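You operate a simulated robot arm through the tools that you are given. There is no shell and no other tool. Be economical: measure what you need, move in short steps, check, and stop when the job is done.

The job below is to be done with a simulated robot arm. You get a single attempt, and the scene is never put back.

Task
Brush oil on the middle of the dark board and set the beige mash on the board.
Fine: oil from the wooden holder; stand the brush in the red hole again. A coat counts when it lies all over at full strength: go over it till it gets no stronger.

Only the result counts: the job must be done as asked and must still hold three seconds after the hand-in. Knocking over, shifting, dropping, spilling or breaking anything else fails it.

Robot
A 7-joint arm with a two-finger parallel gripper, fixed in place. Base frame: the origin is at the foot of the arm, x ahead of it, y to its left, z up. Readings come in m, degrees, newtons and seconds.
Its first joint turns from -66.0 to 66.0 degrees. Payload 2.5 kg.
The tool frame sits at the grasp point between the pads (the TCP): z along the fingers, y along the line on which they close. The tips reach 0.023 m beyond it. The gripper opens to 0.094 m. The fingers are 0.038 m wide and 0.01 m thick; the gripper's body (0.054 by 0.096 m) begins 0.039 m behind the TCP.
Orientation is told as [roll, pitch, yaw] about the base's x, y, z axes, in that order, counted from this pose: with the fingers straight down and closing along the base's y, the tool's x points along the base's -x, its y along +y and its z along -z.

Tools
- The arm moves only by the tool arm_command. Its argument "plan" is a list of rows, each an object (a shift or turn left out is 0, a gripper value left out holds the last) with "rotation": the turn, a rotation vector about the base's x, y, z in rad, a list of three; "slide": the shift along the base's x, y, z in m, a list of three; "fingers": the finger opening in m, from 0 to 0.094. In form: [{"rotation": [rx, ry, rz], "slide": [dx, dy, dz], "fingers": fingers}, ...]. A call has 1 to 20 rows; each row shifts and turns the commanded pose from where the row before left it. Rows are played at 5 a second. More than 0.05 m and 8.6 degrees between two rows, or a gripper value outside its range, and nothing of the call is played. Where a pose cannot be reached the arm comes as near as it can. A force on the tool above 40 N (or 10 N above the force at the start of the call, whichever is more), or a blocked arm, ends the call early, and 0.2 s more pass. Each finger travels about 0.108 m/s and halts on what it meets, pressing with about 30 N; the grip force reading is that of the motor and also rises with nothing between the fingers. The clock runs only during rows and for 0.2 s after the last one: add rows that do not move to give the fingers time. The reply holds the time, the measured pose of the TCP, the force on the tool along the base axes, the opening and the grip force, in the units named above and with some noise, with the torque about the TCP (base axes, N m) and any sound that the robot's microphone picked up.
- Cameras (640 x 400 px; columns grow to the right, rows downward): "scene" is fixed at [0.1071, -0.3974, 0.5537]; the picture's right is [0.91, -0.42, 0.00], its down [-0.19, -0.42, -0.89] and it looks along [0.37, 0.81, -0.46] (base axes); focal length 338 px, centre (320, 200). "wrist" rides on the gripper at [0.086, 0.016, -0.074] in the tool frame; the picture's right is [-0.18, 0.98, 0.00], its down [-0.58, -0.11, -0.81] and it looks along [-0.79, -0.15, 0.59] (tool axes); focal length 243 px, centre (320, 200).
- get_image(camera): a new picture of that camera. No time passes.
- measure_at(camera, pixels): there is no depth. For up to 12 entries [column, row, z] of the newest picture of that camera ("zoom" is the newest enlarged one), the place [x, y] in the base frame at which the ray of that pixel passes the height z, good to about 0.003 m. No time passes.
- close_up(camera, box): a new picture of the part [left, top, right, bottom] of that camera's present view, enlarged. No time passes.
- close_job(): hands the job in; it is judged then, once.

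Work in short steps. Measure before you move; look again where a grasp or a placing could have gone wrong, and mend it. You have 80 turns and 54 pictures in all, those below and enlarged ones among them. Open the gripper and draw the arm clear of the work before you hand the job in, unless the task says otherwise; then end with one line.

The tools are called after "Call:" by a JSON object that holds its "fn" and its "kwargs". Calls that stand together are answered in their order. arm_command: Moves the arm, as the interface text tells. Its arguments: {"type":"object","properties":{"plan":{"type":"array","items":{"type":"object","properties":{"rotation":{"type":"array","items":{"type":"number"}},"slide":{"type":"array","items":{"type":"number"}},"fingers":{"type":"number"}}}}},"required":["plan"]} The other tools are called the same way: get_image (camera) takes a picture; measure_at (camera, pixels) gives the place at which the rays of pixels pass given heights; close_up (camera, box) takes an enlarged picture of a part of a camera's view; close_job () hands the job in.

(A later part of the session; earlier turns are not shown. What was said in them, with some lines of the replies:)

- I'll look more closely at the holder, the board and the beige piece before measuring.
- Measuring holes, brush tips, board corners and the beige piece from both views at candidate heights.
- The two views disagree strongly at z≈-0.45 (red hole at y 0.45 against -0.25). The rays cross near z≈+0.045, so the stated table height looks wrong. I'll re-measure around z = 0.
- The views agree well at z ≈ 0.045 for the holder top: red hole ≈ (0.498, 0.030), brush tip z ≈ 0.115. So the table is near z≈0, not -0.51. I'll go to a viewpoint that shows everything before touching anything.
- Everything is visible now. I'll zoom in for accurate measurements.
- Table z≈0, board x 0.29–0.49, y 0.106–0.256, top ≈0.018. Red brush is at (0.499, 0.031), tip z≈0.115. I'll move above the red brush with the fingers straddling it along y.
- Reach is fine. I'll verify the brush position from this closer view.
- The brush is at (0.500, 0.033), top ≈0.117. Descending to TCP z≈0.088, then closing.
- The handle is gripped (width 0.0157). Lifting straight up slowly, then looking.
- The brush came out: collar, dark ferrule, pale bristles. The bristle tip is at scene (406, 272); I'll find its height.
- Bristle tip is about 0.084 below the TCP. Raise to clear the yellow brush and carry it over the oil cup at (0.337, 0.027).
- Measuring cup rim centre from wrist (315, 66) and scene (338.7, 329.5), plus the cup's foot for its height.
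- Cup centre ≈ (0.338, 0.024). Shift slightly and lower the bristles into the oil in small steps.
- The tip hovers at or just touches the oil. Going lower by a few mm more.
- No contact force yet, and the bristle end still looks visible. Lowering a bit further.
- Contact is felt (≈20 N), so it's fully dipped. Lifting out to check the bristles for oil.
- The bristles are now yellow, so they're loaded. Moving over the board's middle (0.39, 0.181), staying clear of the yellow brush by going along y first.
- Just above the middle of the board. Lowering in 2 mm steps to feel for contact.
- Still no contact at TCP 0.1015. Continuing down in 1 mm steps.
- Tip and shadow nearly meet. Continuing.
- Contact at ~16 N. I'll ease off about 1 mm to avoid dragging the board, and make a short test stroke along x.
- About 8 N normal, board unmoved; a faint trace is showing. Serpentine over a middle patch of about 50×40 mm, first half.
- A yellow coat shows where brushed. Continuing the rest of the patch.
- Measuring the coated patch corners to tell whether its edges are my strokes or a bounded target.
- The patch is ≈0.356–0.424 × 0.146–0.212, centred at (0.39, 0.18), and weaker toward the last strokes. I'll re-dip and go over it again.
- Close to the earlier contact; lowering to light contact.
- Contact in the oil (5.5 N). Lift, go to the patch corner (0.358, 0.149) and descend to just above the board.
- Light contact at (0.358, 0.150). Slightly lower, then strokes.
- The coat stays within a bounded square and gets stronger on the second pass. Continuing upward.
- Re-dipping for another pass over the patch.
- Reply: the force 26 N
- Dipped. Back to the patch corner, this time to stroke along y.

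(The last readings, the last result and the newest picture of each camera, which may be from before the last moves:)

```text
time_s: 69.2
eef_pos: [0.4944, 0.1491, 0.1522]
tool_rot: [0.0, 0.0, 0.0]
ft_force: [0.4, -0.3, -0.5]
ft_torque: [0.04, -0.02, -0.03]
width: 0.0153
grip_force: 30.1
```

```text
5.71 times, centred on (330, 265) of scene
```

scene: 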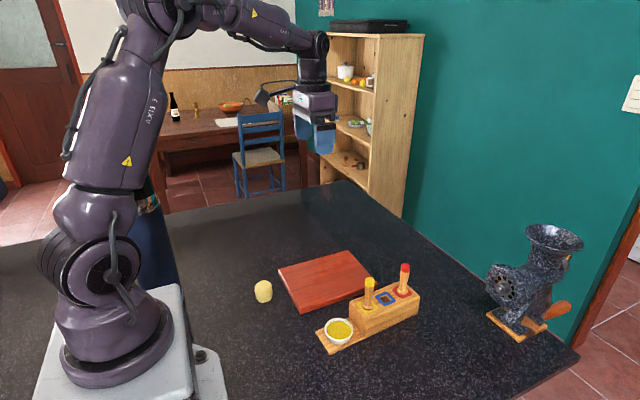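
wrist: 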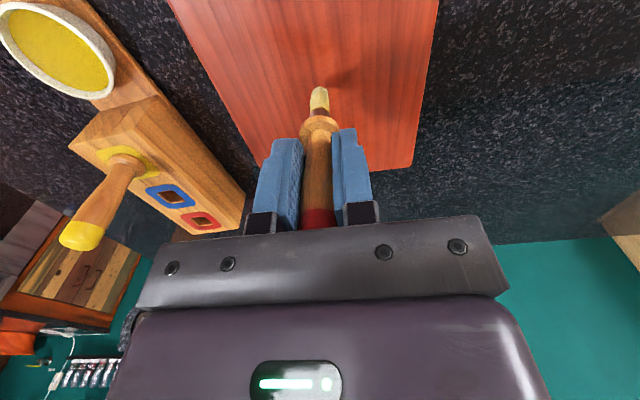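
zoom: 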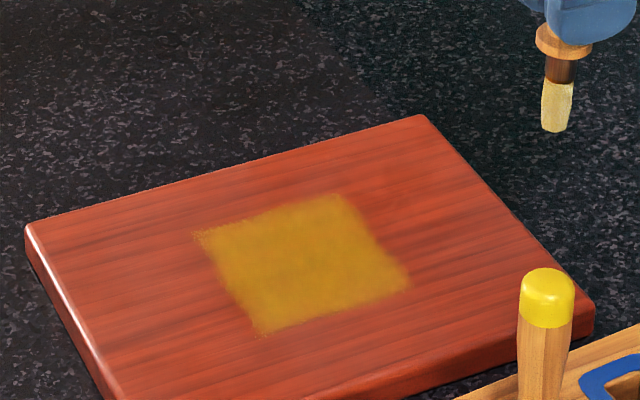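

More even now, but force dropped to zero on the right-hand columns (x≳0.40). I'll zoom to judge evenness.

Call:
{"fn": "close_up", "kwargs": {"camera": "scene", "box": [298, 255, 354, 290]}}

```text
11.43 times, centred on (326, 272) of scene
```

zoom: 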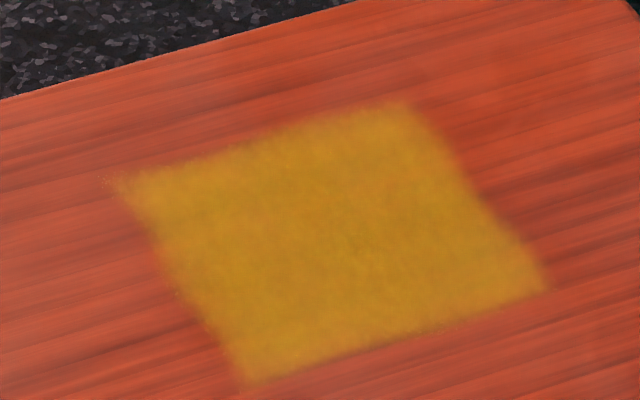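

Clearly stronger than before; another dip and another full pass to see whether it still grows.

Call:
{"fn": "arm_command", "kwargs": {"plan": [{"slide": [-0.04, 0, 0]}, {"slide": [-0.04, 0, 0]}, {"slide": [-0.04, 0, 0]}, {"slide": [-0.036, -0.006, 0]}, {"slide": [0, -0.04, 0]}, {"slide": [0, -0.04, 0]}, {"slide": [0, -0.04, 0]}, {"slide": [0, 0, -0.025]}, {"slide": [0, 0, -0.02]}, {"slide": [0, 0, -0.01]}, {"slide": [0, 0, -0.004]}, {}, {"slide": [0, 0, -0.001]}, {}, {}]}}

```text
time_s: 72.4
eef_pos: [0.3392, 0.0231, 0.0911]
tool_rot: [0.0, 0.0, 0.0]
ft_force: [0.4, 0.0, 0.5]
ft_torque: [-0.01, 0.0, 0.01]
width: 0.0157
grip_force: 30.3
```

Call:
{"fn": "arm_command", "kwargs": {"plan": [{"slide": [0, 0, -0.001]}, {}, {"slide": [0, 0, -0.0005]}, {}, {}]}}

```text
time_s: 73.6
eef_pos: [0.3395, 0.022, 0.091]
tool_rot: [0.1, -0.1, 0.0]
ft_force: [-3.2, 0.2, 17.8]
ft_torque: [0.02, 0.23, -0.01]
width: 0.0157
grip_force: 29.6
```

Dipped. Going to the right-hand corner (0.423, 0.149) and working leftwards this time.

Call:
{"fn": "arm_command", "kwargs": {"plan": [{"slide": [0, 0, 0.015]}, {"slide": [0, 0, 0.025]}, {"slide": [0, 0.03, 0.01]}, {"slide": [0, 0.035, 0]}, {"slide": [0, 0.035, 0]}, {"slide": [0.02, 0.027, 0]}, {"slide": [0.03, 0, 0]}, {"slide": [0.034, 0, 0]}, {"slide": [0, 0, -0.02]}, {"slide": [0, 0, -0.02]}, {"slide": [0, 0, -0.0085]}, {}, {"slide": [0, 0, -0.001]}, {}]}}

```text
time_s: 76.6
eef_pos: [0.4235, 0.1503, 0.0917]
tool_rot: [0.0, -0.2, 0.0]
ft_force: [-1.4, -0.2, 8.7]
ft_torque: [-0.04, 0.1, 0.0]
width: 0.0151
grip_force: 29.4
```

Good contact (8.7 N). Strokes along y, moving toward -x.

Call:
{"fn": "arm_command", "kwargs": {"plan": [{"slide": [0, 0.013, 0]}, {"slide": [0, 0.013, 0]}, {"slide": [0, 0.013, 0]}, {"slide": [0, 0.013, 0]}, {"slide": [0, 0.013, 0]}, {"slide": [-0.008, 0, 0]}, {"slide": [0, -0.013, 0]}, {"slide": [0, -0.013, 0]}, {"slide": [0, -0.013, 0]}, {"slide": [0, -0.013, 0]}, {"slide": [0, -0.013, 0]}, {"slide": [-0.008, 0, 0]}, {"slide": [0, 0.013, 0]}, {"slide": [0, 0.013, 0]}, {"slide": [0, 0.013, 0]}, {"slide": [0, 0.013, 0]}, {"slide": [0, 0.013, 0]}, {"slide": [-0.008, 0, 0]}]}}

Call:
{"fn": "arm_command", "kwargs": {"plan": [{"slide": [0, -0.013, 0]}, {"slide": [0, -0.013, 0]}, {"slide": [0, -0.013, 0]}, {"slide": [0, -0.013, 0]}, {"slide": [0, -0.013, 0]}, {"slide": [-0.008, 0, 0]}, {"slide": [0, 0.013, 0]}, {"slide": [0, 0.013, 0]}, {"slide": [0, 0.013, 0]}, {"slide": [0, 0.013, 0]}, {"slide": [0, 0.013, 0]}, {"slide": [-0.008, 0, 0]}, {"slide": [0, -0.013, 0]}, {"slide": [0, -0.013, 0]}, {"slide": [0, -0.013, 0]}, {"slide": [0, -0.013, 0]}, {"slide": [0, -0.013, 0]}, {"slide": [-0.008, 0, 0]}]}}

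Call:
{"fn": "arm_command", "kwargs": {"plan": [{"slide": [0, 0.013, 0]}, {"slide": [0, 0.013, 0]}, {"slide": [0, 0.013, 0]}, {"slide": [0, 0.013, 0]}, {"slide": [0, 0.013, 0]}, {"slide": [-0.008, 0, 0]}, {"slide": [0, -0.013, 0]}, {"slide": [0, -0.013, 0]}, {"slide": [0, -0.013, 0]}, {"slide": [0, -0.013, 0]}, {"slide": [0, -0.013, 0]}, {"slide": [0, 0, 0.03]}, {"slide": [0, 0, 0.03]}, {"slide": [-0.02, -0.04, 0]}, {"slide": [0, -0.04, 0]}, {"slide": [0, -0.04, 0]}, {}]}}

Call:
{"fn": "close_up", "kwargs": {"camera": "scene", "box": [298, 255, 354, 290]}}

```text
time_s: 80.4
eef_pos: [0.3992, 0.2162, 0.0913]
tool_rot: [0.1, -0.1, -0.1]
ft_force: [3.6, -0.5, 7.1]
ft_torque: [0.0, -0.26, 0.01]
width: 0.0152
grip_force: 30.1
```

```text
time_s: 84.2
eef_pos: [0.3749, 0.15, 0.0924]
tool_rot: [0.0, 0.0, 0.1]
ft_force: [0.7, -0.3, -0.7]
ft_torque: [0.0, 0.02, -0.03]
width: 0.0155
grip_force: 30.6
```

```text
time_s: 87.8
eef_pos: [0.3457, 0.0313, 0.15]
tool_rot: [0.0, 0.0, 0.0]
ft_force: [0.2, 0.3, 0.4]
ft_torque: [0.01, 0.06, -0.02]
width: 0.0154
grip_force: 30.5
```

```text
11.43 times, centred on (326, 272) of scene
```

zoom: 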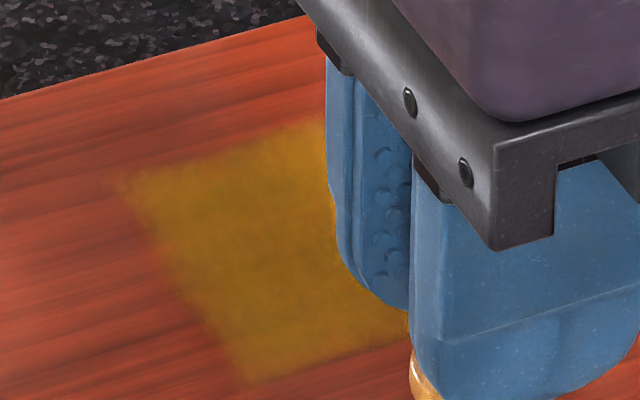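

Partly hidden by the gripper. I'll dip once more and do another pass from the left side, then compare.

Call:
{"fn": "arm_command", "kwargs": {"plan": [{"slide": [-0.007, -0.007, 0]}, {"slide": [0, 0, -0.025]}, {"slide": [0, 0, -0.02]}, {"slide": [0, 0, -0.01]}, {"slide": [0, 0, -0.004]}, {}, {"slide": [0, 0, -0.001]}, {}, {"slide": [0, 0, -0.0008]}, {}, {}]}}

```text
time_s: 90.2
eef_pos: [0.339, 0.0238, 0.0904]
tool_rot: [0.0, 0.0, 0.0]
ft_force: [-1.9, 0.4, 9.2]
ft_torque: [0.04, 0.08, -0.02]
width: 0.0156
grip_force: 29.8
```

Call:
{"fn": "arm_command", "kwargs": {"plan": [{"slide": [0, 0, 0.015]}, {"slide": [0, 0, 0.025]}, {"slide": [0, 0.03, 0.01]}, {"slide": [0, 0.035, 0]}, {"slide": [0.005, 0.035, 0]}, {"slide": [0.014, 0.027, 0]}, {"slide": [0, 0, -0.02]}, {"slide": [0, 0, -0.02]}, {"slide": [0, 0, -0.009]}, {}, {"slide": [0, 0, -0.001]}, {}]}}

```text
time_s: 92.8
eef_pos: [0.3601, 0.1505, 0.0918]
tool_rot: [0.1, -0.1, 0.1]
ft_force: [-4.1, -0.7, 17.4]
ft_torque: [-0.02, 0.25, -0.04]
width: 0.0155
grip_force: 29.9
```

Contact is a bit firm (17 N); ease 0.5 mm and stroke along x, covering the whole square.

Call:
{"fn": "arm_command", "kwargs": {"plan": [{"slide": [0, 0, 0.0005]}, {"slide": [0.013, 0, 0]}, {"slide": [0.013, 0, 0]}, {"slide": [0.013, 0, 0]}, {"slide": [0.013, 0, 0]}, {"slide": [0.013, 0, 0]}, {"slide": [0, 0.008, 0]}, {"slide": [-0.013, 0, 0]}, {"slide": [-0.013, 0, 0]}, {"slide": [-0.013, 0, 0]}, {"slide": [-0.013, 0, 0]}, {"slide": [-0.013, 0, 0]}, {"slide": [0, 0.008, 0]}, {"slide": [0.013, 0, 0]}, {"slide": [0.013, 0, 0]}, {"slide": [0.013, 0, 0]}, {"slide": [0.013, 0, 0]}, {"slide": [0.013, 0, 0]}, {"slide": [0, 0.008, 0]}]}}

Call:
{"fn": "arm_command", "kwargs": {"plan": [{"slide": [-0.013, 0, -0.0003]}, {"slide": [-0.013, 0, 0]}, {"slide": [-0.013, 0, 0]}, {"slide": [-0.013, 0, 0]}, {"slide": [-0.013, 0, 0]}, {"slide": [0, 0.008, 0]}, {"slide": [0.013, 0, 0]}, {"slide": [0.013, 0, 0]}, {"slide": [0.013, 0, 0]}, {"slide": [0.013, 0, 0]}, {"slide": [0.013, 0, 0]}, {"slide": [0, 0.008, 0]}, {"slide": [-0.013, 0, 0]}, {"slide": [-0.013, 0, 0]}, {"slide": [-0.013, 0, 0]}, {"slide": [-0.013, 0, 0]}, {"slide": [-0.013, 0, 0]}, {"slide": [0, 0.008, 0]}]}}

Call:
{"fn": "arm_command", "kwargs": {"plan": [{"slide": [0.013, 0, -0.0003]}, {"slide": [0.013, 0, 0]}, {"slide": [0.013, 0, 0]}, {"slide": [0.013, 0, 0]}, {"slide": [0.013, 0, 0]}, {"slide": [0, 0.008, 0]}, {"slide": [-0.013, 0, 0]}, {"slide": [-0.013, 0, 0]}, {"slide": [-0.013, 0, 0]}, {"slide": [-0.013, 0, 0]}, {"slide": [-0.013, 0, 0]}, {"slide": [0, 0, 0.03]}, {"slide": [0, 0, 0.03]}, {"slide": [0.03, 0.03, 0]}, {"slide": [0.035, 0.03, 0]}, {}]}}

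Call:
{"fn": "close_up", "kwargs": {"camera": "scene", "box": [298, 255, 354, 290]}}

```text
time_s: 96.8
eef_pos: [0.4252, 0.1732, 0.0921]
tool_rot: [0.0, -0.1, -0.1]
ft_force: [-0.5, 0.3, -0.4]
ft_torque: [0.01, 0.01, -0.03]
width: 0.0152
grip_force: 29.9
```

```text
time_s: 100.6
eef_pos: [0.3577, 0.1967, 0.0912]
tool_rot: [-0.1, 0.0, -0.1]
ft_force: [0.0, -3.8, 9.7]
ft_torque: [-0.27, -0.01, 0.02]
width: 0.0153
grip_force: 30.1
```

```text
time_s: 104.0
eef_pos: [0.4238, 0.266, 0.1498]
tool_rot: [0.0, 0.0, 0.0]
ft_force: [0.6, -1.0, -1.4]
ft_torque: [-0.01, 0.05, -0.02]
width: 0.0154
grip_force: 29.7
```

```text
11.43 times, centred on (326, 272) of scene
```

zoom: 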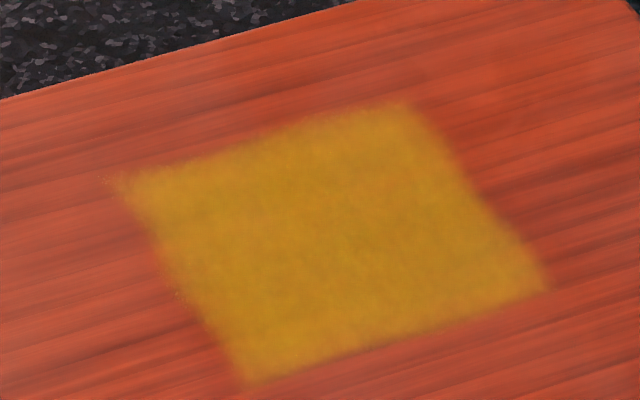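

Nearly the same as before the last two passes. One more dip and pass will confirm that it no longer gets stronger.

Call:
{"fn": "arm_command", "kwargs": {"plan": [{"slide": [-0.035, -0.03, 0]}, {"slide": [-0.035, -0.03, 0]}, {"slide": [-0.0145, -0.04, 0]}, {"slide": [0, -0.04, 0]}, {"slide": [0, -0.04, 0]}, {"slide": [0, -0.04, 0]}, {"slide": [0, -0.022, 0]}, {"slide": [0, 0, -0.025]}, {"slide": [0, 0, -0.02]}, {"slide": [0, 0, -0.01]}, {"slide": [0, 0, -0.004]}, {}, {"slide": [0, 0, -0.001]}, {}, {}]}}

```text
time_s: 107.2
eef_pos: [0.3386, 0.0236, 0.0902]
tool_rot: [-0.1, -0.2, 0.1]
ft_force: [-2.4, 0.3, 8.9]
ft_torque: [0.04, 0.1, -0.03]
width: 0.0155
grip_force: 30.9
```

Contact in oil (8.9 N). Back to the right-hand corner for a y-wise pass.

Call:
{"fn": "arm_command", "kwargs": {"plan": [{"slide": [0, 0, 0.015]}, {"slide": [0, 0, 0.025]}, {"slide": [0, 0.03, 0.01]}, {"slide": [0, 0.035, 0]}, {"slide": [0, 0.035, 0]}, {"slide": [0.02, 0.027, 0]}, {"slide": [0.03, 0, 0]}, {"slide": [0.034, 0, 0]}, {"slide": [0, 0, -0.02]}, {"slide": [0, 0, -0.02]}, {"slide": [0, 0, -0.009]}, {}, {"slide": [0, 0, -0.0007]}, {}]}}

```text
time_s: 110.2
eef_pos: [0.4231, 0.1506, 0.0914]
tool_rot: [0.0, -0.1, 0.0]
ft_force: [-1.0, 0.0, 0.0]
ft_torque: [0.02, 0.02, -0.02]
width: 0.0153
grip_force: 30.5
```

Call:
{"fn": "arm_command", "kwargs": {"plan": [{"slide": [0, 0, -0.0012]}, {"slide": [0, 0.013, 0]}, {"slide": [0, 0.013, 0]}, {"slide": [0, 0.013, 0]}, {"slide": [0, 0.013, 0]}, {"slide": [0, 0.013, 0]}, {"slide": [-0.008, 0, 0]}, {"slide": [0, -0.013, 0]}, {"slide": [0, -0.013, 0]}, {"slide": [0, -0.013, 0]}, {"slide": [0, -0.013, 0]}, {"slide": [0, -0.013, 0]}, {"slide": [-0.008, 0, 0]}, {"slide": [0, 0.013, 0]}, {"slide": [0, 0.013, 0]}, {"slide": [0, 0.013, 0]}, {"slide": [0, 0.013, 0]}, {"slide": [0, 0.013, 0]}, {"slide": [-0.008, 0, 0]}]}}

Call:
{"fn": "arm_command", "kwargs": {"plan": [{"slide": [0, -0.013, -0.0003]}, {"slide": [0, -0.013, 0]}, {"slide": [0, -0.013, 0]}, {"slide": [0, -0.013, 0]}, {"slide": [0, -0.013, 0]}, {"slide": [-0.008, 0, 0]}, {"slide": [0, 0.013, 0]}, {"slide": [0, 0.013, 0]}, {"slide": [0, 0.013, 0]}, {"slide": [0, 0.013, 0]}, {"slide": [0, 0.013, 0]}, {"slide": [-0.008, 0, 0]}, {"slide": [0, -0.013, 0]}, {"slide": [0, -0.013, 0]}, {"slide": [0, -0.013, 0]}, {"slide": [0, -0.013, 0]}, {"slide": [0, -0.013, 0]}, {"slide": [-0.008, 0, 0]}]}}

Call:
{"fn": "arm_command", "kwargs": {"plan": [{"slide": [0, 0.013, -0.0003]}, {"slide": [0, 0.013, 0]}, {"slide": [0, 0.013, 0]}, {"slide": [0, 0.013, 0]}, {"slide": [0, 0.013, 0]}, {"slide": [-0.008, 0, 0]}, {"slide": [0, -0.013, 0]}, {"slide": [0, -0.013, 0]}, {"slide": [0, -0.013, 0]}, {"slide": [0, -0.013, 0]}, {"slide": [0, -0.013, 0]}, {"slide": [0, 0, 0.03]}, {"slide": [0, 0, 0.04]}, {"slide": [0.035, 0.03, 0.02]}, {"slide": [0.045, 0.0, 0.01]}, {"slide": [0.045, 0.0, 0]}, {"slide": [0.016, 0.0, 0]}, {}]}}

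Call:
{"fn": "close_up", "kwargs": {"camera": "scene", "box": [298, 255, 354, 290]}}

```text
time_s: 114.2
eef_pos: [0.3999, 0.2172, 0.0895]
tool_rot: [0.2, -0.2, 0.0]
ft_force: [6.5, 0.7, 15.3]
ft_torque: [0.0, -0.5, 0.01]
width: 0.0158
grip_force: 30.1
```

```text
time_s: 118.0
eef_pos: [0.378, 0.1496, 0.0904]
tool_rot: [0.0, -0.3, -0.2]
ft_force: [8.4, 1.6, 20.5]
ft_torque: [0.12, -0.73, -0.02]
width: 0.0154
grip_force: 29.7
```

```text
refused: row 14 steps farther than a row can; nothing moved
```

```text
11.43 times, centred on (326, 272) of scene
```

zoom: 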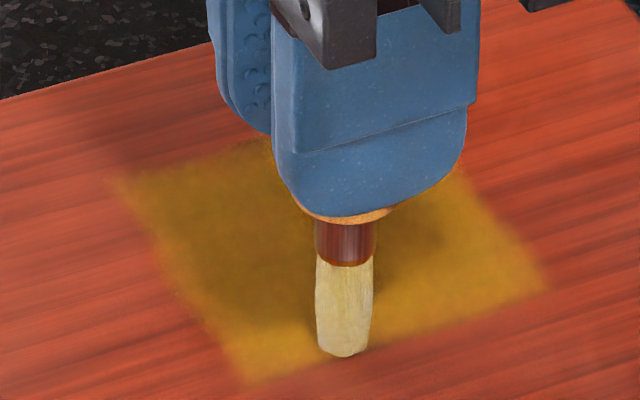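

A row was too large, so nothing moved. Redo the last two columns with a bit less pressure, then lift away.

Call:
{"fn": "arm_command", "kwargs": {"plan": [{"slide": [0, 0.013, 0.0005]}, {"slide": [0, 0.013, 0]}, {"slide": [0, 0.013, 0]}, {"slide": [0, 0.013, 0]}, {"slide": [0, 0.013, 0]}, {"slide": [-0.008, 0, 0]}, {"slide": [0, -0.013, 0]}, {"slide": [0, -0.013, 0]}, {"slide": [0, -0.013, 0]}, {"slide": [0, -0.013, 0]}, {"slide": [0, -0.013, 0]}, {"slide": [-0.008, 0, 0]}, {"slide": [0, 0.013, 0]}, {"slide": [0, 0.013, 0]}, {"slide": [0, 0.013, 0]}, {"slide": [0, 0.013, 0]}, {"slide": [0, 0.013, 0]}, {"slide": [0, 0, 0.03]}, {"slide": [0, 0, 0.04]}, {"slide": [0, 0, 0.04]}]}}

Call:
{"fn": "arm_command", "kwargs": {"plan": [{"slide": [0.04, 0, 0]}, {"slide": [0.04, 0, 0]}, {"slide": [0.04, -0.02, 0]}, {"slide": [0.021, -0.03, 0]}, {"slide": [0, -0.03, 0]}, {"slide": [0, -0.03, 0]}, {}]}}

Call:
{"fn": "close_up", "kwargs": {"camera": "scene", "box": [298, 255, 354, 290]}}

Call:
{"fn": "close_up", "kwargs": {"camera": "scene", "box": [330, 180, 474, 270]}}

```text
time_s: 122.2
eef_pos: [0.3584, 0.216, 0.2012]
tool_rot: [0.1, -0.1, -0.2]
ft_force: [0.3, 0.0, -0.8]
ft_torque: [0.0, -0.03, -0.01]
width: 0.0154
grip_force: 30.2
```

```text
time_s: 123.8
eef_pos: [0.4997, 0.1063, 0.1996]
tool_rot: [0.1, 0.0, 0.0]
ft_force: [0.7, 1.1, 0.1]
ft_torque: [0.02, 0.01, -0.02]
width: 0.0154
grip_force: 30.4
```

```text
11.43 times, centred on (326, 272) of scene
```

zoom: 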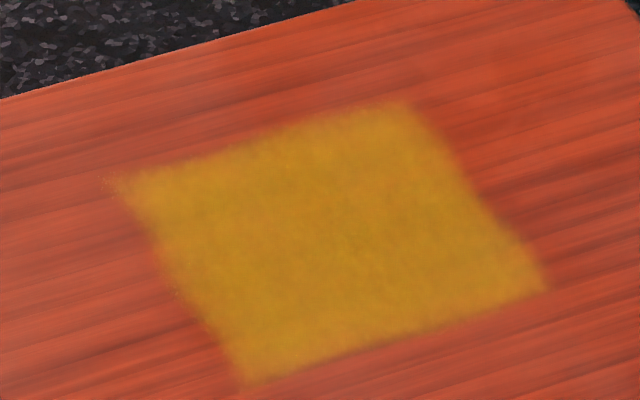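

```text
4.44 times, centred on (402, 225) of scene
```

zoom: 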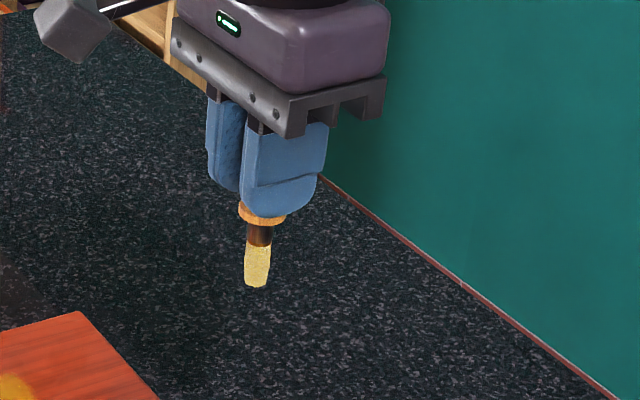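

The coat is uniform and unchanged, so it's saturated. Commanded pose bookkeeping says I need (-0.0005, -0.073) to be exactly over the spot where I grasped the brush. Moving there and verifying.

Call:
{"fn": "arm_command", "kwargs": {"plan": [{"slide": [-0.0005, -0.03, 0]}, {"slide": [0, -0.03, 0]}, {"slide": [0, -0.013, 0]}, {"slide": [0, 0, -0.03]}, {"slide": [0, 0, -0.02]}, {}, {}]}}

Call:
{"fn": "close_up", "kwargs": {"camera": "scene", "box": [354, 240, 450, 300]}}

Call:
{"fn": "close_up", "kwargs": {"camera": "wrist", "box": [256, 0, 384, 80]}}

```text
time_s: 125.4
eef_pos: [0.4998, 0.033, 0.1495]
tool_rot: [0.1, 0.0, 0.0]
ft_force: [-0.2, -0.1, -0.4]
ft_torque: [0.0, 0.02, -0.02]
width: 0.0152
grip_force: 30.0
```

```text
6.67 times, centred on (402, 270) of scene
```

zoom: 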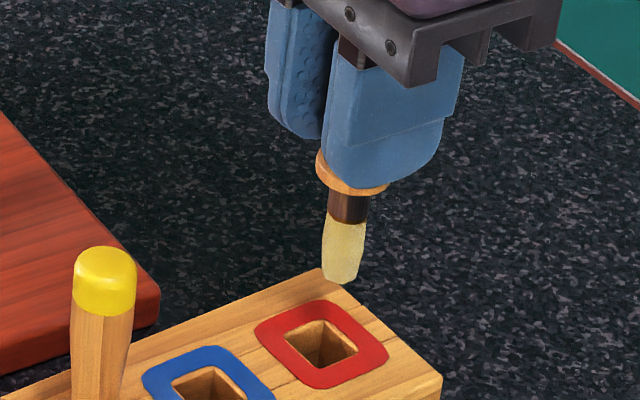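

```text
5.00 times, centred on (320, 40) of wrist
```

zoom: 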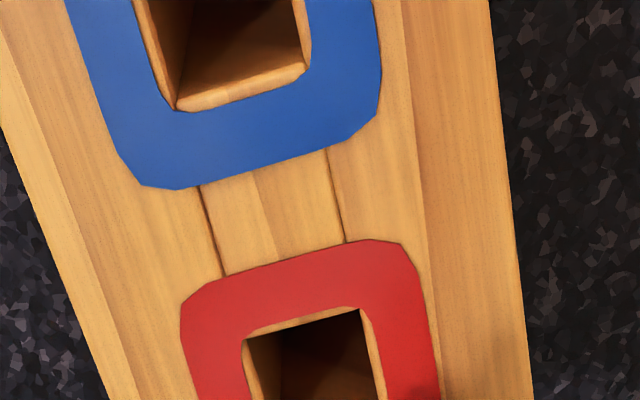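

Brush hangs just as straight as when first lifted, over the red hole. Lowering to hole entry and a bit in, watching force.

Call:
{"fn": "arm_command", "kwargs": {"plan": [{"slide": [0, 0, -0.01]}, {"slide": [0, 0, -0.01]}, {"slide": [0, 0, -0.01]}, {"slide": [0, 0, -0.007]}, {}]}}

Call:
{"fn": "close_up", "kwargs": {"camera": "scene", "box": [354, 255, 450, 315]}}

```text
time_s: 126.4
eef_pos: [0.5035, 0.0321, 0.1206]
tool_rot: [0.2, -0.8, 0.0]
ft_force: [-2.3, -1.0, 7.1]
ft_torque: [-0.01, 0.07, -0.01]
width: 0.0152
grip_force: 29.9
stopped in row 4: the force on the tool passed its limit (the readings are from after the stop); the commanded pose is now the measured one
```

```text
6.67 times, centred on (402, 285) of scene
```

zoom: 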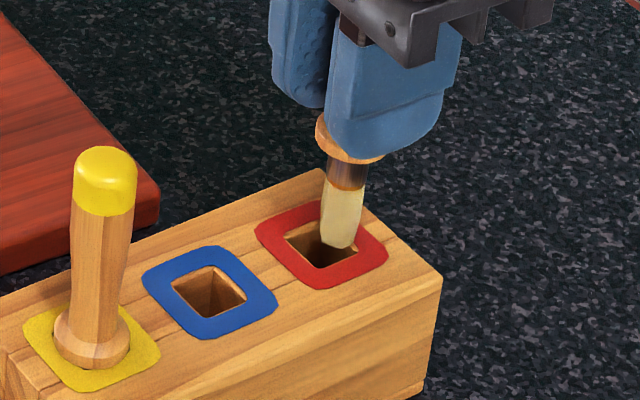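

The tip caught the far (+x) rim of the hole. I'll lift, remove the 0.8° tilt, and measure tip against hole.

Call:
{"fn": "arm_command", "kwargs": {"plan": [{"slide": [-0.002, 0, 0.01], "rotation": [-0.0035, 0.014, 0]}, {"slide": [-0.0015, 0.001, 0.005]}, {}, {}]}}

Call:
{"fn": "close_up", "kwargs": {"camera": "scene", "box": [370, 260, 434, 300]}}

Call:
{"fn": "get_image", "kwargs": {"camera": "wrist"}}

```text
time_s: 127.4
eef_pos: [0.4998, 0.0338, 0.1354]
tool_rot: [-0.3, 0.1, 0.0]
ft_force: [-0.1, 0.3, -0.1]
ft_torque: [0.01, 0.05, -0.03]
width: 0.0153
grip_force: 30.1
```

```text
10.00 times, centred on (402, 280) of scene
```

zoom: 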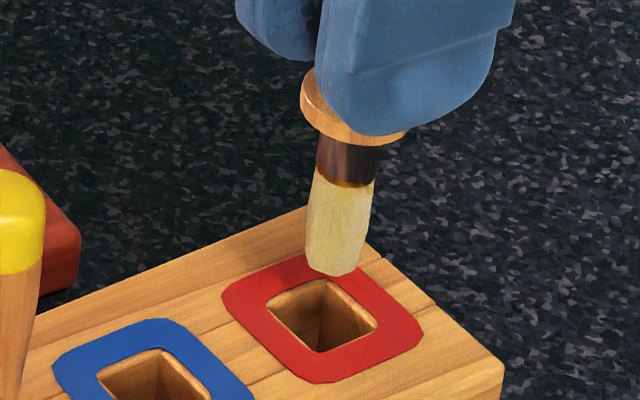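

```text
12 pictures are left
```

wrist: 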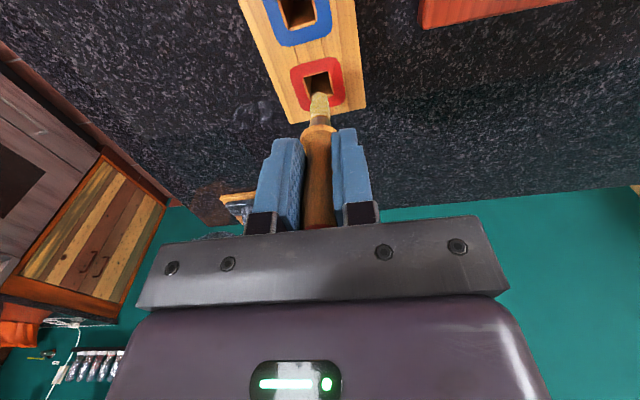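

Measuring tip and hole centre from both views.

Call:
{"fn": "measure_at", "kwargs": {"camera": "scene", "pixels": [[403.1, 287.1, 0.054], [403.1, 287.1, 0.058], [403.1, 287.1, 0.062], [402.3, 291.5, 0.045], [404.3, 273.5, 0.09], [404.3, 273.5, 0.095]]}}

Call:
{"fn": "measure_at", "kwargs": {"camera": "wrist", "pixels": [[319, 95, 0.054], [319, 95, 0.058], [319, 95, 0.062], [317.5, 83, 0.045], [318, 132, 0.095]]}}

Call:
{"fn": "close_up", "kwargs": {"camera": "wrist", "box": [270, 50, 366, 110]}}

```text
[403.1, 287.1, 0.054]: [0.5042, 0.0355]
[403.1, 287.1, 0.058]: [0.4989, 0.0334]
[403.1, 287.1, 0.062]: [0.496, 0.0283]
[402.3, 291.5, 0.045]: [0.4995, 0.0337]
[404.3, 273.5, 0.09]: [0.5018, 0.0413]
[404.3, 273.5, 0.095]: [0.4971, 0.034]
```

```text
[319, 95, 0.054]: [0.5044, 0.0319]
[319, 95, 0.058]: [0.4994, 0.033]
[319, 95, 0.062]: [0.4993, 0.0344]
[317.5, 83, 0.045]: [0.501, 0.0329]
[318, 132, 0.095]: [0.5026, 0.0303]
```

```text
6.67 times, centred on (318, 80) of wrist
```

zoom: 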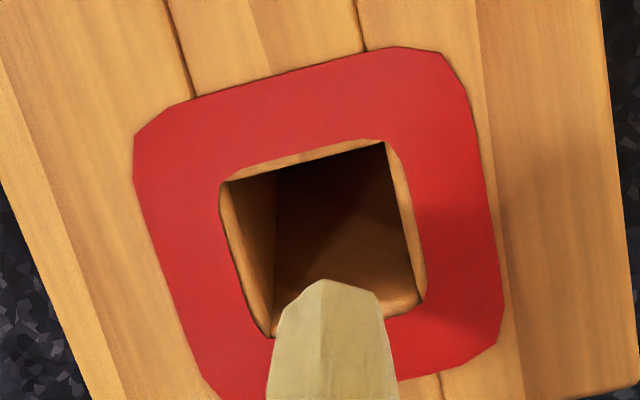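

All readings say tip and hole align within ~1 mm now (x 0.4995–0.500, y 0.033). Lower slowly to just at the hole mouth and look.

Call:
{"fn": "arm_command", "kwargs": {"plan": [{"slide": [0, 0, -0.005]}, {"slide": [0, 0, -0.004]}, {}, {"slide": [0, 0, -0.002]}, {}, {}]}}

Call:
{"fn": "close_up", "kwargs": {"camera": "scene", "box": [370, 260, 434, 300]}}

```text
time_s: 128.8
eef_pos: [0.4979, 0.0355, 0.1239]
tool_rot: [0.0, 0.1, -0.1]
ft_force: [-0.7, -0.4, 0.1]
ft_torque: [0.01, 0.01, 0.02]
width: 0.0157
grip_force: 30.1
```

```text
10.00 times, centred on (402, 280) of scene
```

zoom: 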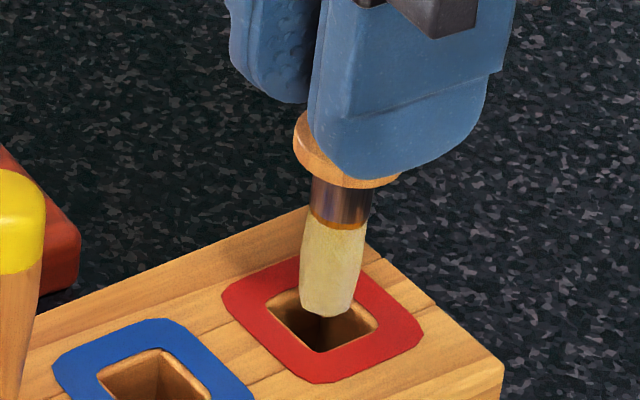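

The tip is entering the middle of the hole. Continuing down gently.

Call:
{"fn": "arm_command", "kwargs": {"plan": [{"slide": [0, 0, -0.003]}, {}, {"slide": [0, 0, -0.003]}, {}, {"slide": [0, 0, -0.003]}, {}]}}

Call:
{"fn": "close_up", "kwargs": {"camera": "scene", "box": [370, 260, 434, 300]}}

```text
time_s: 130.2
eef_pos: [0.5002, 0.0339, 0.1158]
tool_rot: [-0.1, 0.1, 0.1]
ft_force: [-0.1, 0.3, 0.1]
ft_torque: [-0.03, 0.01, 0.03]
width: 0.0155
grip_force: 30.1
```

```text
10.00 times, centred on (402, 280) of scene
```

zoom: 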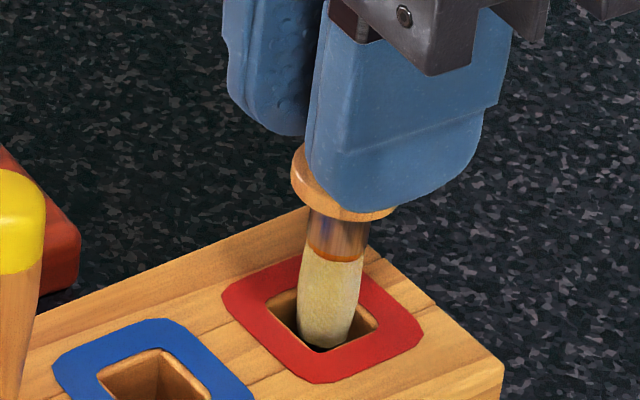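

No force; the bristles are in the hole. Continuing down toward the seat (TCP ≈0.083).

Call:
{"fn": "arm_command", "kwargs": {"plan": [{"slide": [0, 0, -0.004]}, {"slide": [0, 0, -0.004]}, {"slide": [0, 0, -0.004]}, {"slide": [0, 0, -0.004]}, {}, {"slide": [0, 0, -0.004]}, {}]}}

Call:
{"fn": "close_up", "kwargs": {"camera": "scene", "box": [370, 260, 434, 300]}}

```text
time_s: 131.8
eef_pos: [0.4991, 0.033, 0.0954]
tool_rot: [-0.1, 0.1, 0.0]
ft_force: [-1.7, 0.2, -0.2]
ft_torque: [-0.01, 0.09, -0.01]
width: 0.0151
grip_force: 30.4
```

```text
10.00 times, centred on (402, 280) of scene
```

zoom: 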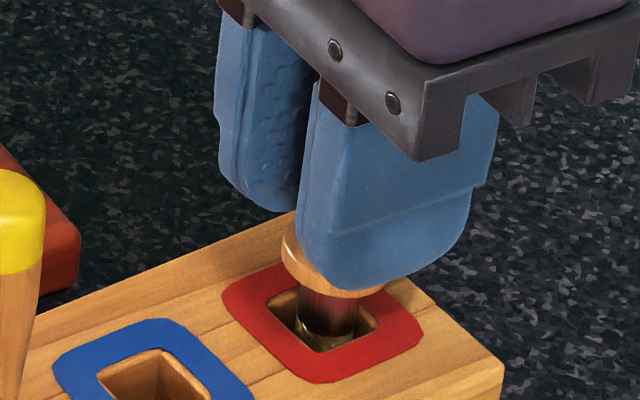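

Ferrule is inside. Lowering the rest of the way to seat the collar.

Call:
{"fn": "arm_command", "kwargs": {"plan": [{"slide": [0, 0, -0.004]}, {"slide": [0, 0, -0.004]}, {}, {"slide": [0, 0, -0.0015]}, {}, {"slide": [0, 0, -0.001]}, {}]}}

Call:
{"fn": "close_up", "kwargs": {"camera": "scene", "box": [370, 265, 434, 305]}}

```text
time_s: 133.4
eef_pos: [0.4994, 0.0337, 0.0853]
tool_rot: [-0.2, 0.1, 0.0]
ft_force: [-2.6, -0.7, 0.5]
ft_torque: [-0.02, 0.11, -0.01]
width: 0.0153
grip_force: 30.3
```

```text
10.00 times, centred on (402, 285) of scene
```

zoom: 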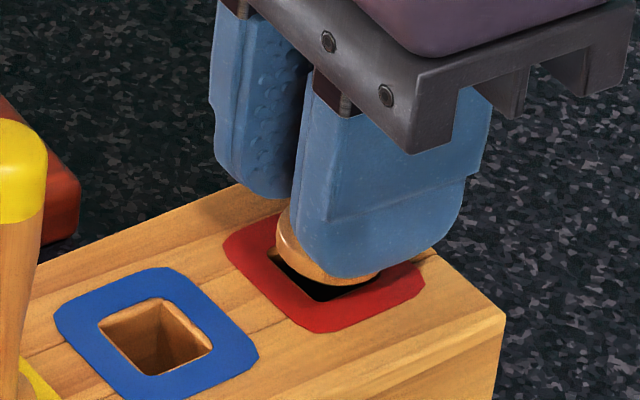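

Still slightly above the seat. A few more small steps down.

Call:
{"fn": "arm_command", "kwargs": {"plan": [{"slide": [0, 0, -0.0015]}, {}, {"slide": [0, 0, -0.0012]}, {}, {"slide": [0, 0, -0.001]}, {}]}}

```text
time_s: 134.8
eef_pos: [0.5012, 0.0336, 0.0821]
tool_rot: [-0.2, 0.0, -0.1]
ft_force: [-7.4, -0.9, 11.4]
ft_torque: [-0.01, 0.11, 0.0]
width: 0.0154
grip_force: 30.0
```

Seating contact (11 N). Relieve the side load with a 1 mm x shift, then release and lift.

Call:
{"fn": "arm_command", "kwargs": {"plan": [{"slide": [-0.001, 0, 0.0003]}, {}, {"fingers": 0.03}, {"fingers": 0.06}, {}, {}, {"slide": [0, 0, 0.01]}, {"slide": [0, 0, 0.03]}, {"slide": [0, 0, 0.04]}, {"slide": [0, 0, 0.04]}, {"slide": [0, 0.04, 0.02]}, {"slide": [0, 0.04, 0]}, {"slide": [-0.02, 0.04, 0]}, {}]}}

Call:
{"fn": "close_up", "kwargs": {"camera": "scene", "box": [300, 230, 444, 320]}}

```text
time_s: 137.8
eef_pos: [0.4768, 0.1537, 0.2226]
tool_rot: [-0.2, 0.1, -0.2]
ft_force: [0.2, -0.3, 0.5]
ft_torque: [0.01, 0.01, -0.01]
width: 0.0602
grip_force: 0.1
```

```text
4.44 times, centred on (372, 275) of scene
```

zoom: 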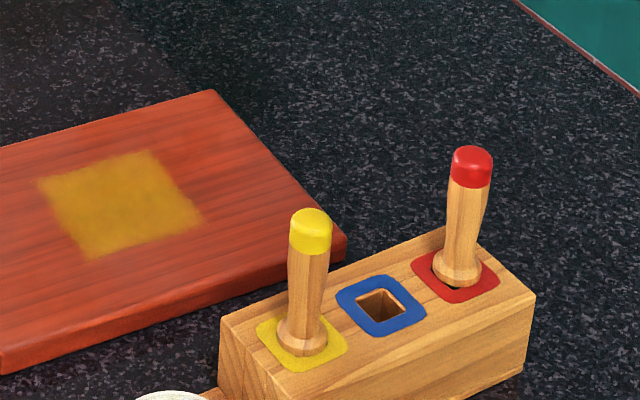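

The red brush stands in its hole and the coat looks even. Now the beige piece at about (0.235, 0.192): move there and look.

Call:
{"fn": "arm_command", "kwargs": {"plan": [{"slide": [-0.045, 0.005, 0], "fingers": 0.09}, {"slide": [-0.045, 0.005, 0]}, {"slide": [-0.045, 0.005, 0]}, {"slide": [-0.045, 0.005, 0]}, {"slide": [-0.045, 0.005, 0]}, {"slide": [-0.032, 0.007, 0]}, {}, {}]}}

Call:
{"fn": "get_image", "kwargs": {"camera": "wrist"}}

```text
time_s: 139.6
eef_pos: [0.2202, 0.1856, 0.2213]
tool_rot: [-0.2, 0.1, -0.2]
ft_force: [-0.8, -0.1, -0.4]
ft_torque: [0.01, -0.01, -0.02]
width: 0.0903
grip_force: 0.0
```

```text
5 pictures are left
```

wrist: 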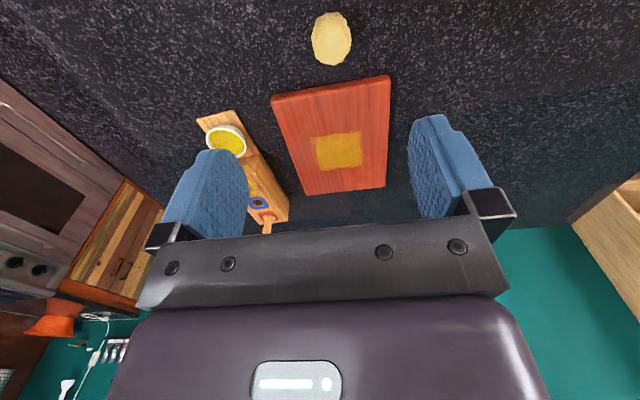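

The beige piece spans columns 311–351, rows 12–65. Measuring its position and size, and rechecking the board corners.

Call:
{"fn": "measure_at", "kwargs": {"camera": "wrist", "pixels": [[311, 38, 0.015], [351, 38, 0.015], [331, 45, 0.03], [331, 45, 0.033], [331, 14, 0.0], [331, 64, 0.033], [331, 38, 0.018], [270.5, 99, 0.018], [389, 76, 0.018], [342, 152, 0.018]]}}

Call:
{"fn": "measure_at", "kwargs": {"camera": "scene", "pixels": [[254.5, 292, 0.017], [272.5, 290, 0.017], [263.5, 301.5, 0.0], [263, 285, 0.033], [264, 281, 0.033]]}}

```text
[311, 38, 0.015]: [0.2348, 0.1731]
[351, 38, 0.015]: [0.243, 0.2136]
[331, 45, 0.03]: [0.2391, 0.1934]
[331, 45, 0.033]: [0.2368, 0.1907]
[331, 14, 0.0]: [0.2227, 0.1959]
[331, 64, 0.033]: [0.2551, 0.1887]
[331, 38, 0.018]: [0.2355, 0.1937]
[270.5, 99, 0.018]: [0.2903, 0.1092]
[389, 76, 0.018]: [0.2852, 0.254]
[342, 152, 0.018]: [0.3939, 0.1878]
```

```text
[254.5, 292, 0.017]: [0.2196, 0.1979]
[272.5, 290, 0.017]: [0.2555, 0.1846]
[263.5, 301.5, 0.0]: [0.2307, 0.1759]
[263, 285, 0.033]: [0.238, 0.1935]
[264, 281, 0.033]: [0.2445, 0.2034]
```

Piece centre ≈ (0.237, 0.193), Ø≈0.04. Descend to TCP z≈0.031 with fingers open, then close in gently.

Call:
{"fn": "arm_command", "kwargs": {"plan": [{"slide": [0.017, 0.0075, -0.03]}, {"slide": [0, 0, -0.04]}, {"slide": [0, 0, -0.04]}, {"slide": [0, 0, -0.04]}, {"slide": [0, 0, -0.025]}, {"slide": [0, 0, -0.0153]}, {}, {"fingers": 0.06}, {}, {"fingers": 0.045}, {}, {"fingers": 0.038}, {}, {}]}}

```text
time_s: 142.6
eef_pos: [0.2399, 0.1936, 0.0321]
tool_rot: [-0.1, 0.1, 0.0]
ft_force: [-0.1, -0.5, 1.3]
ft_torque: [0.01, 0.0, 0.0]
width: 0.0414
grip_force: 14.1
```

It's held at 0.0414 m with 14 N. That may suffice for a soft piece; test with a small lift.

Call:
{"fn": "arm_command", "kwargs": {"plan": [{}, {"slide": [0, 0, 0.01]}, {"slide": [0, 0, 0.015]}, {"slide": [0, 0, 0.02]}, {}, {}]}}

Call:
{"fn": "close_up", "kwargs": {"camera": "scene", "box": [230, 230, 390, 330]}}

```text
time_s: 144.0
eef_pos: [0.2405, 0.1935, 0.0755]
tool_rot: [-0.1, 0.1, 0.0]
ft_force: [0.8, 0.5, -0.6]
ft_torque: [0.01, 0.01, 0.0]
width: 0.0416
grip_force: 13.6
```

```text
4.00 times, centred on (310, 280) of scene
```

zoom: 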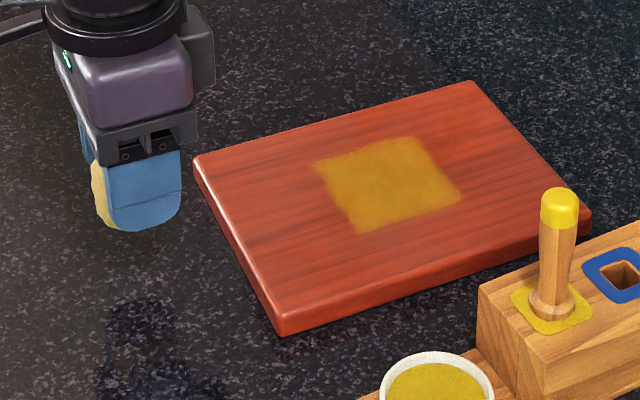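

Held and lifted. I'll set it on the bare part of the board beside the oil, at about x 0.323, y 0.181, 10 mm clear of both edge and coat.

Call:
{"fn": "arm_command", "kwargs": {"plan": [{"slide": [0, 0, 0.012]}, {"slide": [0.028, -0.004, 0]}, {"slide": [0.028, -0.004, 0]}, {"slide": [0.028, -0.004, 0]}, {}, {"slide": [0, 0, -0.015]}, {"slide": [0, 0, -0.012]}, {"slide": [0, 0, -0.005]}, {}, {"slide": [0, 0, -0.002]}, {}]}}

Call:
{"fn": "close_up", "kwargs": {"camera": "scene", "box": [250, 230, 378, 310]}}

```text
time_s: 146.4
eef_pos: [0.3243, 0.1818, 0.0533]
tool_rot: [-0.2, 0.1, 0.0]
ft_force: [0.2, 0.0, -0.6]
ft_torque: [0.01, -0.01, 0.01]
width: 0.0416
grip_force: 13.8
```

```text
5.00 times, centred on (314, 270) of scene
```

zoom: 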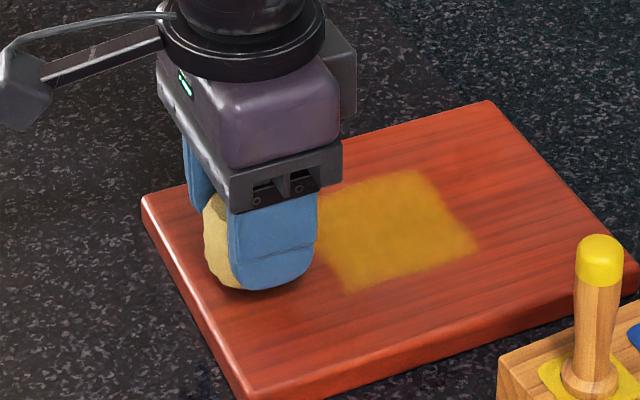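

Position looks right. Lowering in small steps until contact.

Call:
{"fn": "arm_command", "kwargs": {"plan": [{"slide": [0, 0, -0.0015]}, {}, {"slide": [0, 0, -0.0015]}, {}]}}

```text
time_s: 147.4
eef_pos: [0.3229, 0.1819, 0.0522]
tool_rot: [-0.1, 0.1, -0.1]
ft_force: [-0.1, 0.0, -0.9]
ft_torque: [0.07, -0.05, -0.01]
width: 0.0416
grip_force: 14.4
```

Call:
{"fn": "arm_command", "kwargs": {"plan": [{"slide": [0, 0, -0.001]}, {}, {"slide": [0, 0, -0.001]}, {}]}}

```text
time_s: 148.4
eef_pos: [0.3222, 0.1817, 0.0494]
tool_rot: [0.0, 0.0, -0.1]
ft_force: [-3.7, -2.7, 15.0]
ft_torque: [-0.08, 0.1, -0.06]
width: 0.0412
grip_force: 14.0
```

Contact with the board (15 N). Ease a little, open slowly, and lift away.

Call:
{"fn": "arm_command", "kwargs": {"plan": [{"slide": [0, 0, 0.001]}, {}, {"fingers": 0.046}, {}, {"fingers": 0.07}, {}, {}, {"slide": [0, 0, 0.02]}, {"slide": [0, 0, 0.04]}, {"slide": [0, 0, 0.04]}, {"slide": [0, 0, 0.04]}, {"slide": [0, 0.02, 0.04]}, {"slide": [-0.02, 0.04, 0]}, {"slide": [-0.02, 0.04, 0]}, {}, {}]}}

Call:
{"fn": "get_image", "kwargs": {"camera": "scene"}}

Call:
{"fn": "close_up", "kwargs": {"camera": "scene", "box": [260, 230, 436, 340]}}

```text
time_s: 151.8
eef_pos: [0.2818, 0.2819, 0.2281]
tool_rot: [-0.2, 0.2, 0.0]
ft_force: [0.6, -0.2, -0.7]
ft_torque: [0.01, -0.02, -0.03]
width: 0.0702
grip_force: 0.1
```

```text
2 pictures are left
```

scene: 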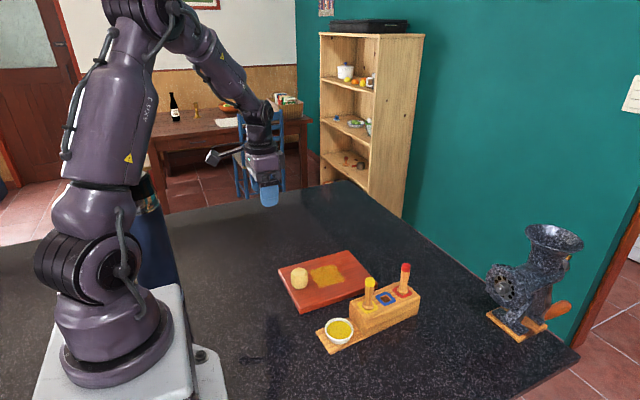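

```text
3.64 times, centred on (348, 285) of scene
```

zoom: 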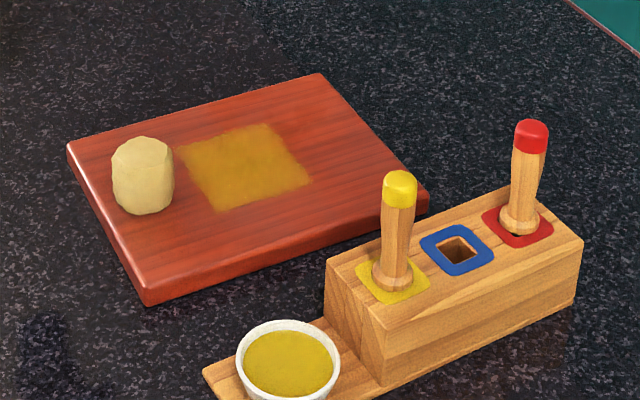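

The picture shows an even coat in the middle of the board and the beige piece upright on it. The red brush is back in the red hole, everything else is where it was, and the gripper is open and clear. Handing in.

Call:
{"fn": "close_job", "kwargs": {}}

```text
The job is handed in.
```

The job is handed in: the middle of the board has an even coat of oil that had stopped getting stronger, the beige mash stands on the board beside it, and the brush is back in the red hole, leaning very slightly.
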